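You operate a simulated robot arm through the tools that you are given. There is no shell and no other tool. Be economical: measure what you need, move in short steps, check, and stop when the job is done.

The job below is to be done with a simulated robot arm. You get a single attempt, and the scene is never put back.

TASK
Fetch the blue folded rag and set it on the grey slip board.
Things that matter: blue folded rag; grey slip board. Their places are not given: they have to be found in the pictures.

Only the result counts: the job must be done as asked and must still hold three seconds after the hand-in. Knocking over, shifting, dropping, spilling or breaking anything else fails it.

THE ROBOT
A 7-joint arm with a two-finger parallel gripper, fixed in place. Base frame: the origin is at the foot of the arm, x ahead of it, y to its left, z up; the work surface is at about z = 0. Lengths are in mm, angles in degrees, forces in N, time in s.
With the tool pointing down near the work surface it reaches from about 220 to 580 mm from the base axis. Its first joint turns from -66.0 to 66.0 degrees. Payload 2.5 kg.
The tool frame sits at the grasp point between the pads (the TCP): z along the fingers, y along the line on which they close. The tips reach 23 mm beyond it. The gripper opens to 94 mm. The fingers are 38 mm wide and 10 mm thick; the gripper's body (54 by 96 mm) begins 39 mm behind the TCP.
Orientation is told as [roll, pitch, yaw] about the base's x, y, z axes, in that order, counted from this pose: with the fingers straight down and closing along the base's y, the tool's x points along the base's -x, its y along +y and its z along -z.

THE INTERFACE
- The arm moves only by the tool drive_tool. Its argument "deltas" is a list of rows, each a list of 3 entries, a list of its own where there are three numbers: the shift along the tool's x, y, z in mm, then the turn, a rotation vector about the tool's x, y, z in degrees, then the closure in counts, from 0 (fully open) to 255 (shut). In form: [[[tx, ty, tz], [rx, ry, rz], jaw], ...]. A call has 1 to 20 rows; each row is the pose to reach, as a shift and turn from the pose commanded when the call began, along the tool's axes at that moment. A row lasts 0.2 s, in which the tool goes at most 50 mm and 8.6 degrees; a call with a longer step from one row to the next is refused whole, and so is a gripper value outside its range. Where a pose cannot be reached the arm comes as near as it can. A force on the tool above 40 N (or 10 N above the force at the start of the call, whichever is more), or a blocked arm, ends the call early, and 0.2 s more pass. The fingers move at their own pace (about 108 mm/s each) and stop on an object; they squeeze with about 44 N. The grip force told is the motor's: it shows also when the fingers shut on nothing. Time passes only in rows, and 0.2 s behind the last, so rows that repeat a pose let the fingers close. The reply holds the time, the measured pose of the TCP, the force on the tool along the base axes, the opening and the grip force, in the units named above and with some noise, and new pictures: "views" is both (left out), scene, wrist or none.
- Cameras (640 x 400 px; columns grow to the right, rows downward): "scene" is fixed at [116.6, -405.6, 544.8]; the picture's right is [0.85, -0.53, 0.00], its down [-0.30, -0.48, -0.82] and it looks along [0.44, 0.70, -0.57] (base axes); focal length 359 px, centre (320, 200). "wrist" rides on the gripper at [-39, 0, -44] in the tool frame; the picture's right is [0.00, -1.00, 0.00], its down [0.97, 0.00, -0.24] and it looks along [0.24, 0.00, 0.97] (tool axes); focal length 218 px, centre (320, 200).
- measure_at(camera, pixels): for up to 12 pixels [column, row] of the newest picture of that camera ("zoom" is the newest enlarged one), the place [x, y, z] in the base frame of the surface seen there, good to about 3 mm. No time passes.
- close_up(camera, box): a new picture of the part [left, top, right, bottom] of that camera's present view, enlarged. No time passes.
- sign_off(): hands the job in; it is judged then, once.

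Go step by step. Measure first, check grasps and placings, and put right what went wrong. The budget is 60 turns and 120 pictures, counting those below and the enlarged ones. Unless the task says otherwise, let go and move clear before handing in, and close with one line.

The tools are called after ">>>" as a command line: name --argument value ..., lists and objects as JSON in quotes. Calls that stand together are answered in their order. drive_tool: Moves the arm, as the interface text tells. Its arguments: {"type":"object","properties":{"deltas":{"type":"array","items":{"type":"array"}},"views":{"type":"string","enum":["both","scene","wrist","none"]}},"required":["deltas"]} The other tools are called the same way: measure_at (camera, pixels) gives the place of the surface under pixels of a picture; close_up (camera, box) takes an enlarged picture of a part of a camera's view; sign_off () hands the job in.

At the start:

```text
clock: 0.0
tcp_pos: [265.1, 85.9, 222.5]
orientation: [0.0, 0.0, 0.0]
contact_force: [0.5, 0.3, -0.2]
grip_width: 93.9
grasp_force: 0.1
```

scene: 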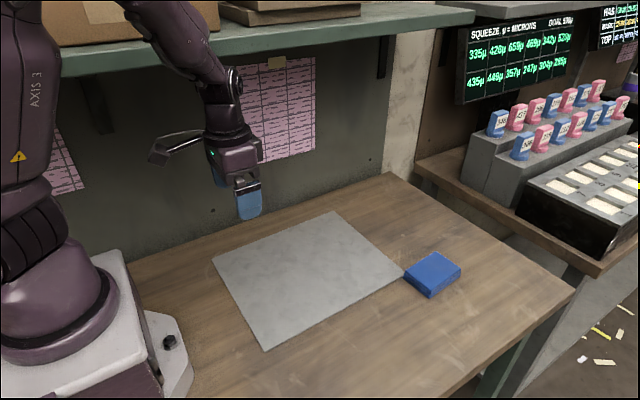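
wrist: 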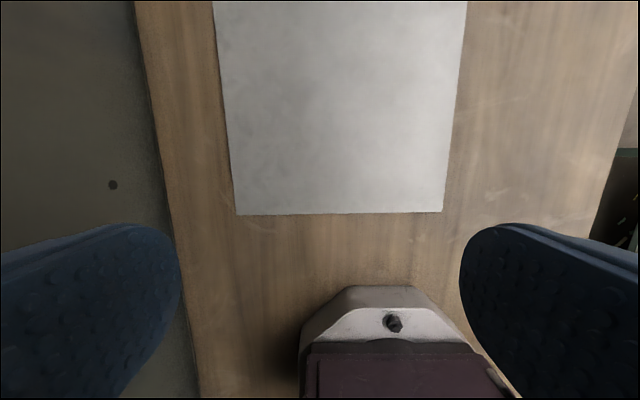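

The scene shows the blue rag near (432,274) and the grey board around (305,275). I'll enlarge the rag and measure both.

>>> close_up --camera "scene" --box '[380, 230, 484, 315]'

>>> measure_at --camera "scene" --pixels '[[406, 276], [434, 254], [460, 268], [432, 290], [432, 297], [406, 283], [213, 260], [333, 213], [402, 274], [264, 350], [305, 275], [470, 300]]'

```text
4.71 times, centred on (432, 272) of scene
```

zoom: 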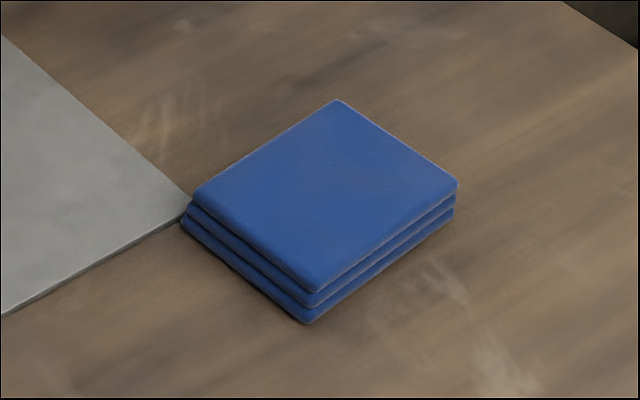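

```text
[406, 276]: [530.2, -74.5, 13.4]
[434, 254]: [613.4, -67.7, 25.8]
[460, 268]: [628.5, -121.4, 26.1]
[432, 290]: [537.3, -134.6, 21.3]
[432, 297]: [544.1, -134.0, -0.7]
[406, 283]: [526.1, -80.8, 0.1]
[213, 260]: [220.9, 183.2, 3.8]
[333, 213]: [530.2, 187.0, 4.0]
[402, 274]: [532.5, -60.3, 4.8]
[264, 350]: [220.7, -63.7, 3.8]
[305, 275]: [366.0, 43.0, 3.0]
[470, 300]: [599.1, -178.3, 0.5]
```

The rag's top is near z 25, with edges roughly along x and y, and the board spans x 221–531, y -64–187. I'll measure the rag's corners more finely.

>>> measure_at --camera "zoom" --pixels '[[200, 195], [335, 106], [450, 185], [306, 283], [322, 195], [268, 150], [385, 140], [380, 238], [252, 240], [305, 318], [186, 220], [184, 185]]'

```text
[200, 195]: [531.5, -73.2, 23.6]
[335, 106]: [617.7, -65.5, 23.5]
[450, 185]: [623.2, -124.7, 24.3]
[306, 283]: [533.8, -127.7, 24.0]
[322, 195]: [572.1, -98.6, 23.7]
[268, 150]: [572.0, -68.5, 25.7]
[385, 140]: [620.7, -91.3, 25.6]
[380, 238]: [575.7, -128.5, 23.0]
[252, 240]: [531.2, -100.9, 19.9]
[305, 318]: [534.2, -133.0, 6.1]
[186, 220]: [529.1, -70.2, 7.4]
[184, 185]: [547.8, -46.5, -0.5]
```

The rag is about x 530–622, y -130 to -67, top 24, turned about 3°. I'll move above its nearer half (560, -99), keeping high, and check.

>>> drive_tool --deltas '[[[-33, -20, 11], [0, 0, 0], 0], [[-66, -41, 23], [0, 0, 0], 0], [[-98, -62, 34], [0, 0, 0], 0], [[-131, -82, 45], [0, 0, -1], 0], [[-164, -103, 57], [0, 0, -1], 0], [[-197, -123, 68], [0, 0, -2], 0], [[-229, -144, 79], [0, 0, -2], 0], [[-262, -164, 91], [0, 0, -3], 0], [[-295, -185, 102], [0, 0, -3], 0], [[-295, -185, 102], [0, 0, -3], 0]]'

```text
clock: 2.2
tcp_pos: [560.4, -97.2, 120.9]
orientation: [0.0, 0.1, 3.0]
contact_force: [-0.1, -0.8, 0.0]
grip_width: 94.0
grasp_force: 0.0
```

scene: 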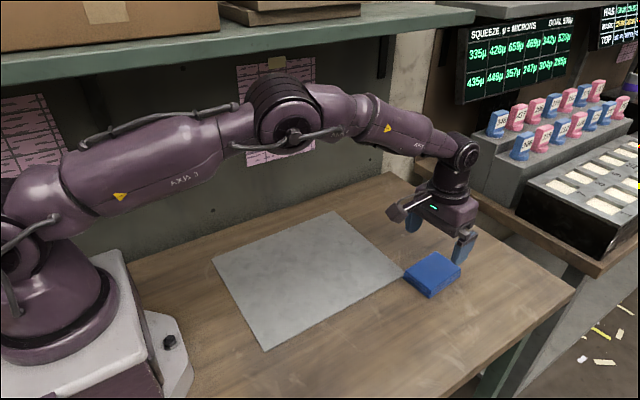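
wrist: 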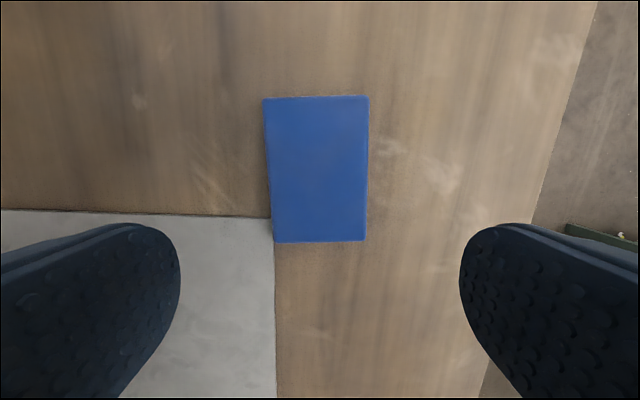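

The rag is centred between the fingers (column 318) and aligned with them. I'll descend to TCP z about 27 with the jaws open.

>>> drive_tool --deltas '[[[0, -1, 30], [0, 0, 0], 0], [[0, -1, 60], [0, 0, 0], 0], [[0, -1, 80], [0, 0, 0], 0], [[0, -1, 94], [0, 0, 0], 0], [[0, -1, 94], [0, 0, 0], 0]]'

```text
clock: 3.4
tcp_pos: [560.2, -98.5, 27.3]
orientation: [0.0, -0.1, 2.9]
contact_force: [-0.2, 0.0, -0.4]
grip_width: 94.2
grasp_force: 0.0
```

scene: 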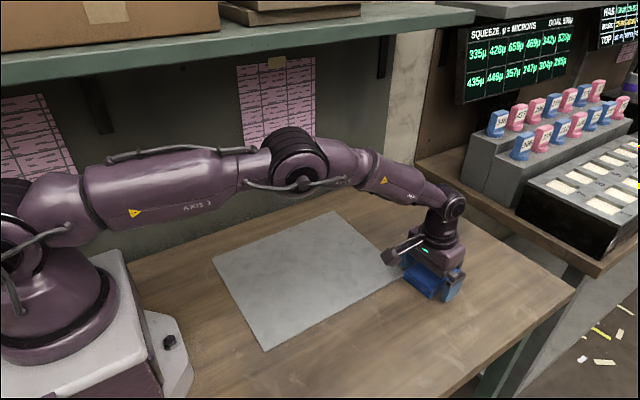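
wrist: 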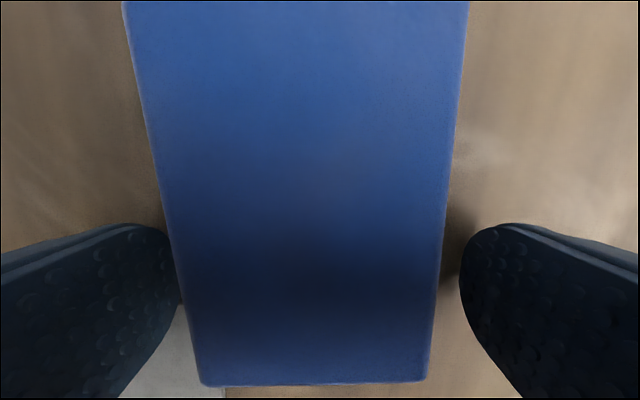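

The fingers straddle the rag with tips about 4 mm above the bench, no contact. I'll close the jaws.

>>> drive_tool --deltas '[[[0, 0, 2], [0, 0, 0], 120], [[0, 0, 2], [0, 0, 0], 255], [[0, 0, 2], [0, 0, 0], 255], [[0, 0, 2], [0, 0, 0], 255]]' --views "wrist"

```text
clock: 4.4
tcp_pos: [561.3, -99.2, 26.7]
orientation: [0.0, -0.1, 2.9]
contact_force: [-6.6, 6.5, 26.3]
grip_width: 70.1
grasp_force: 44.1
```

wrist: 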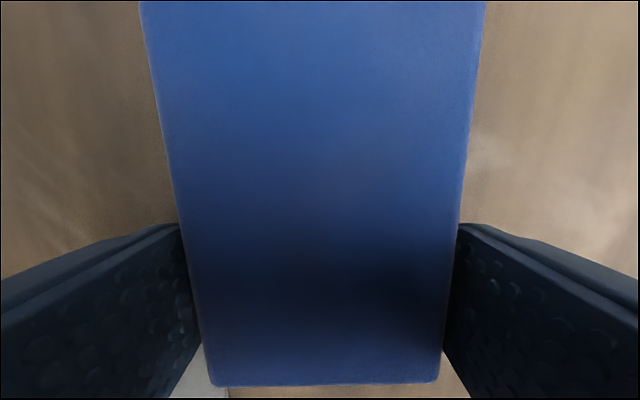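

The grip holds at 70 mm and 44 N, though there is a 26 N upward reaction. I'll lift gently and check.

>>> drive_tool --deltas '[[[0, 0, -5], [0, 0, 0], 255], [[0, 0, -15], [0, 0, 0], 255], [[0, 0, -30], [0, 0, 0], 255], [[0, 0, -50], [0, 0, 0], 255], [[0, 0, -50], [0, 0, 0], 255]]'

```text
clock: 5.6
tcp_pos: [559.5, -101.6, 76.4]
orientation: [0.0, 0.2, 3.0]
contact_force: [0.1, -0.8, -0.3]
grip_width: 69.2
grasp_force: 43.5
```

scene: 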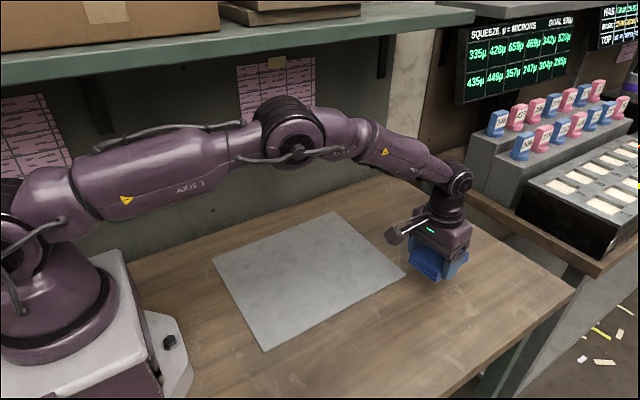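
wrist: 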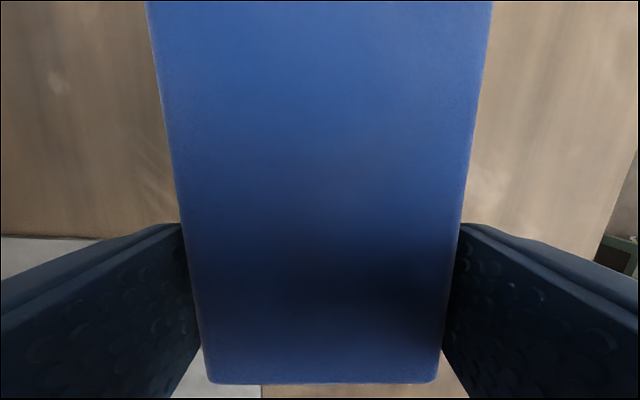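

The rag is lifted (wrist view shows it firm between the pads) and the force is back to zero. I'll carry it over the board's middle.

>>> drive_tool --deltas '[[[23, 21, -5], [0, 0, 0], 255], [[45, 43, -5], [0, 0, 0], 255], [[68, 64, -5], [0, 0, 0], 255], [[91, 86, -5], [0, 0, 0], 255], [[113, 107, -5], [0, 0, 0], 255], [[136, 129, -5], [0, 0, 0], 255], [[159, 150, -5], [0, 0, 0], 255], [[181, 172, -5], [0, 0, 0], 255], [[181, 172, -5], [0, 0, 0], 255]]'

```text
clock: 7.6
tcp_pos: [369.7, 63.2, 79.8]
orientation: [0.1, -0.1, 3.0]
contact_force: [0.6, -0.5, -0.3]
grip_width: 69.1
grasp_force: 44.4
```

scene: 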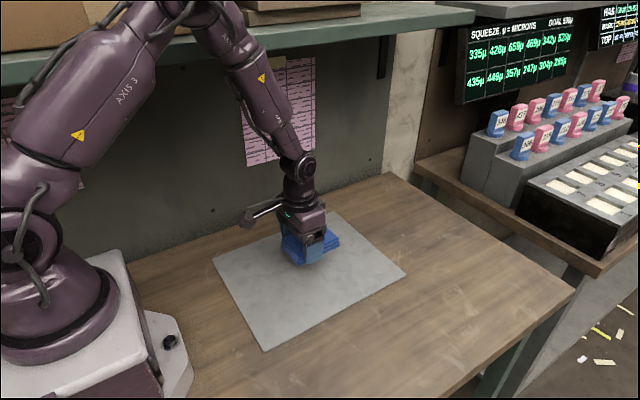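
wrist: 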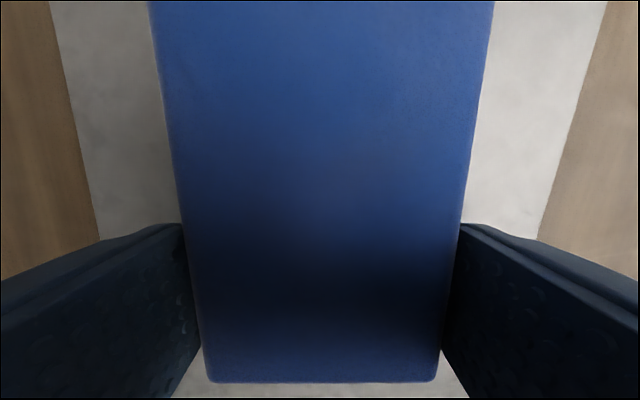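

The rag hangs over the board's middle. The board's right corner seems to be at about (405,273) now, so I'll check it and the rag's lower edge.

>>> close_up --camera "scene" --box '[240, 200, 420, 312]'

>>> measure_at --camera "scene" --pixels '[[404, 273], [402, 274], [213, 260], [264, 350], [333, 213]]'

```text
3.56 times, centred on (330, 256) of scene
```

zoom: 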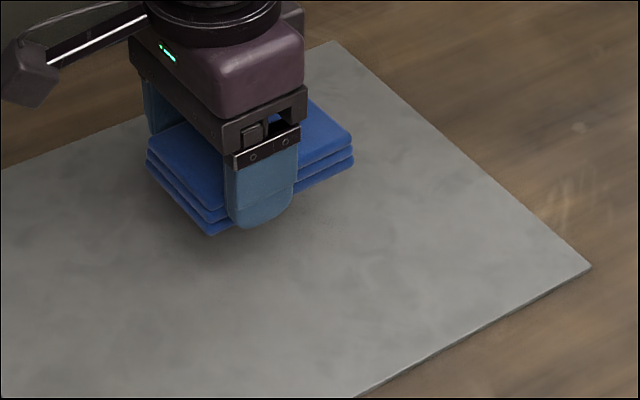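

```text
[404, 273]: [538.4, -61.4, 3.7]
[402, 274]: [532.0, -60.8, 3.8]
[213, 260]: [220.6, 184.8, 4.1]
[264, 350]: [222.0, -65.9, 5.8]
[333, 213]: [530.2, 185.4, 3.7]
```

The board has not moved; its corner was just hidden by the rag before. The rag hangs level, so I'll lower it to TCP z about 32.

>>> drive_tool --deltas '[[[0, 0, 20], [0, 0, 0], 255], [[0, 0, 36], [0, 0, 0], 255], [[0, 0, 44], [0, 0, 0], 255], [[0, 0, 48], [0, 0, 0], 255], [[0, 0, 48], [0, 0, 0], 255]]' --views "scene"

>>> close_up --camera "scene" --box '[250, 220, 362, 290]'

```text
clock: 8.8
tcp_pos: [369.3, 63.8, 31.9]
orientation: [0.0, 0.1, 3.0]
contact_force: [0.2, 0.7, 0.5]
grip_width: 69.0
grasp_force: 43.8
```

scene: 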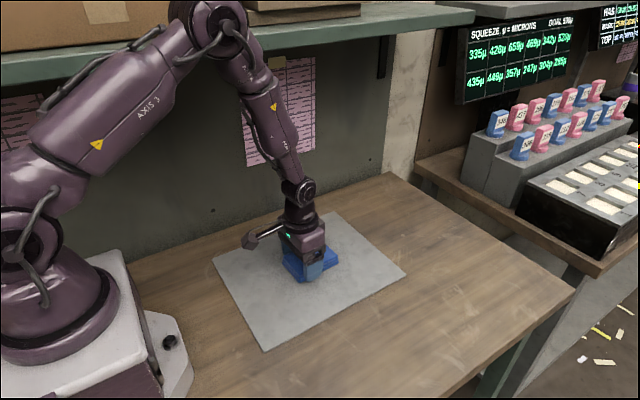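

```text
5.71 times, centred on (306, 255) of scene
```

zoom: 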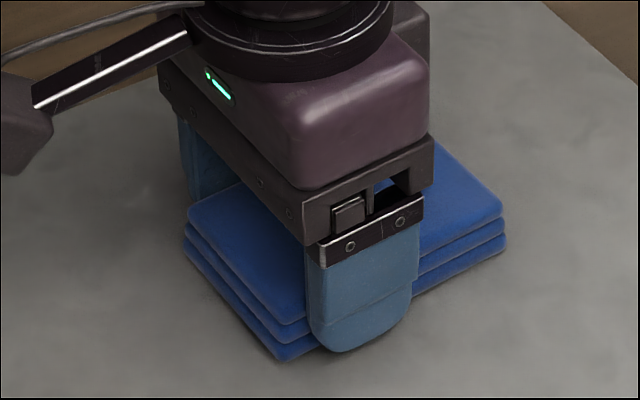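

No contact force yet, so the rag is a hair above the board. I'll ease down another 2 mm until it touches.

>>> drive_tool --deltas '[[[0, 0, 1], [0, 0, 0], 255], [[0, 0, 2], [0, 0, 0], 255]]' --views "none"

```text
clock: 9.4
tcp_pos: [369.7, 63.2, 30.0]
orientation: [-0.1, -0.1, 3.1]
contact_force: [-7.8, 1.5, 21.9]
grip_width: 69.0
grasp_force: 44.0
```

Contact shows at 22 N, so the rag is on the board. I'll back off 1 mm, open, and rise clear.

>>> drive_tool --deltas '[[[0, 0, -1], [0, 0, 0], 255], [[0, 0, -1], [0, 0, 0], 50], [[0, 0, -1], [0, 0, 0], 0], [[0, 0, -1], [0, 0, 0], 0], [[0, 0, -1], [0, 0, 0], 0], [[0, 0, -20], [0, 0, 0], 0], [[0, 0, -60], [0, 0, 0], 0], [[0, 0, -100], [0, 0, 0], 0], [[0, 0, -140], [0, 0, 0], 0], [[0, 0, -140], [0, 0, 0], 0]]'

>>> close_up --camera "scene" --box '[200, 200, 420, 350]'

```text
clock: 11.6
tcp_pos: [369.0, 63.1, 170.7]
orientation: [0.0, 0.0, 3.0]
contact_force: [0.7, 0.2, -0.3]
grip_width: 94.1
grasp_force: 0.1
```

scene: 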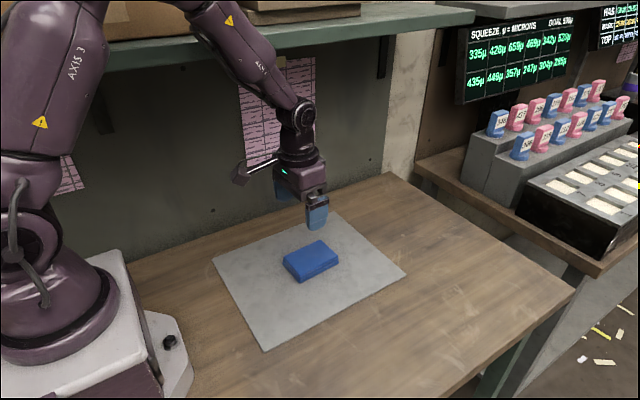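
wrist: 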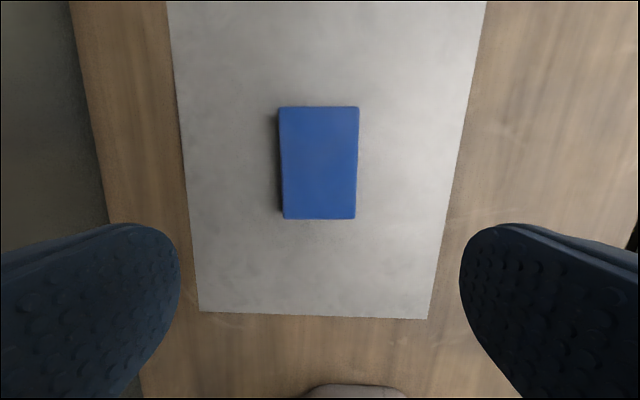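

```text
2.67 times, centred on (310, 275) of scene
```

zoom: 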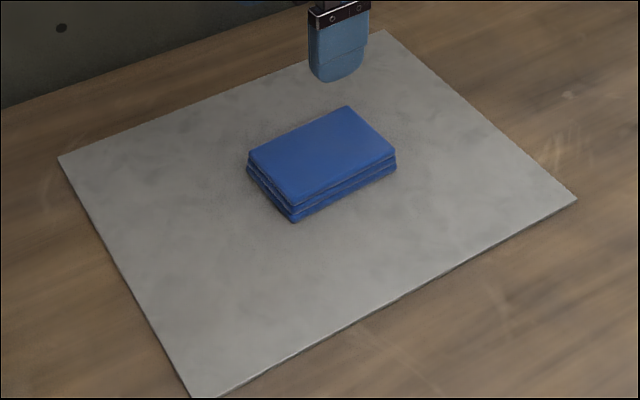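

The rag lies flat at about (311,260), well inside the board, and the gripper is clear. I'll wait a moment to check that it does not slide.

>>> drive_tool --deltas '[[[0, 0, 0], [0, 0, 0], 0], [[0, 0, 0], [0, 0, 0], 0], [[0, 0, 0], [0, 0, 0], 0], [[0, 0, 0], [0, 0, 0], 0], [[0, 0, 0], [0, 0, 0], 0], [[0, 0, 0], [0, 0, 0], 0], [[0, 0, 0], [0, 0, 0], 0], [[0, 0, 0], [0, 0, 0], 0]]' --views "wrist"

```text
clock: 13.4
tcp_pos: [368.6, 61.5, 169.1]
orientation: [-0.1, 0.0, 3.1]
contact_force: [0.4, 0.9, 0.1]
grip_width: 94.1
grasp_force: 0.0
```

wrist: 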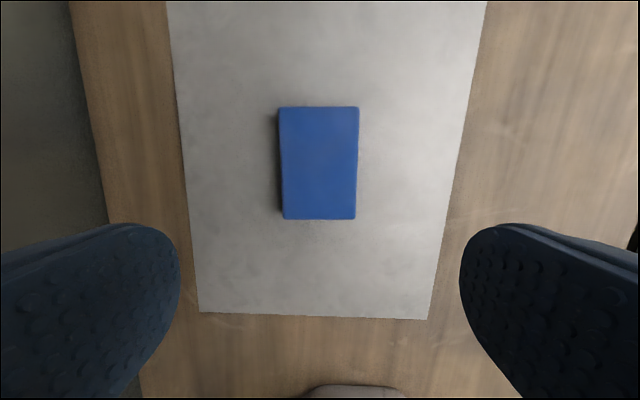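

The rag has not moved (same corners, (279,107) to (356,219)), so I'm handing in.

>>> sign_off

```text
The job is handed in.
```

The blue folded rag is lying flat near the middle of the grey slip board; it stayed put in a check before the hand-in, and the gripper is open and clear.
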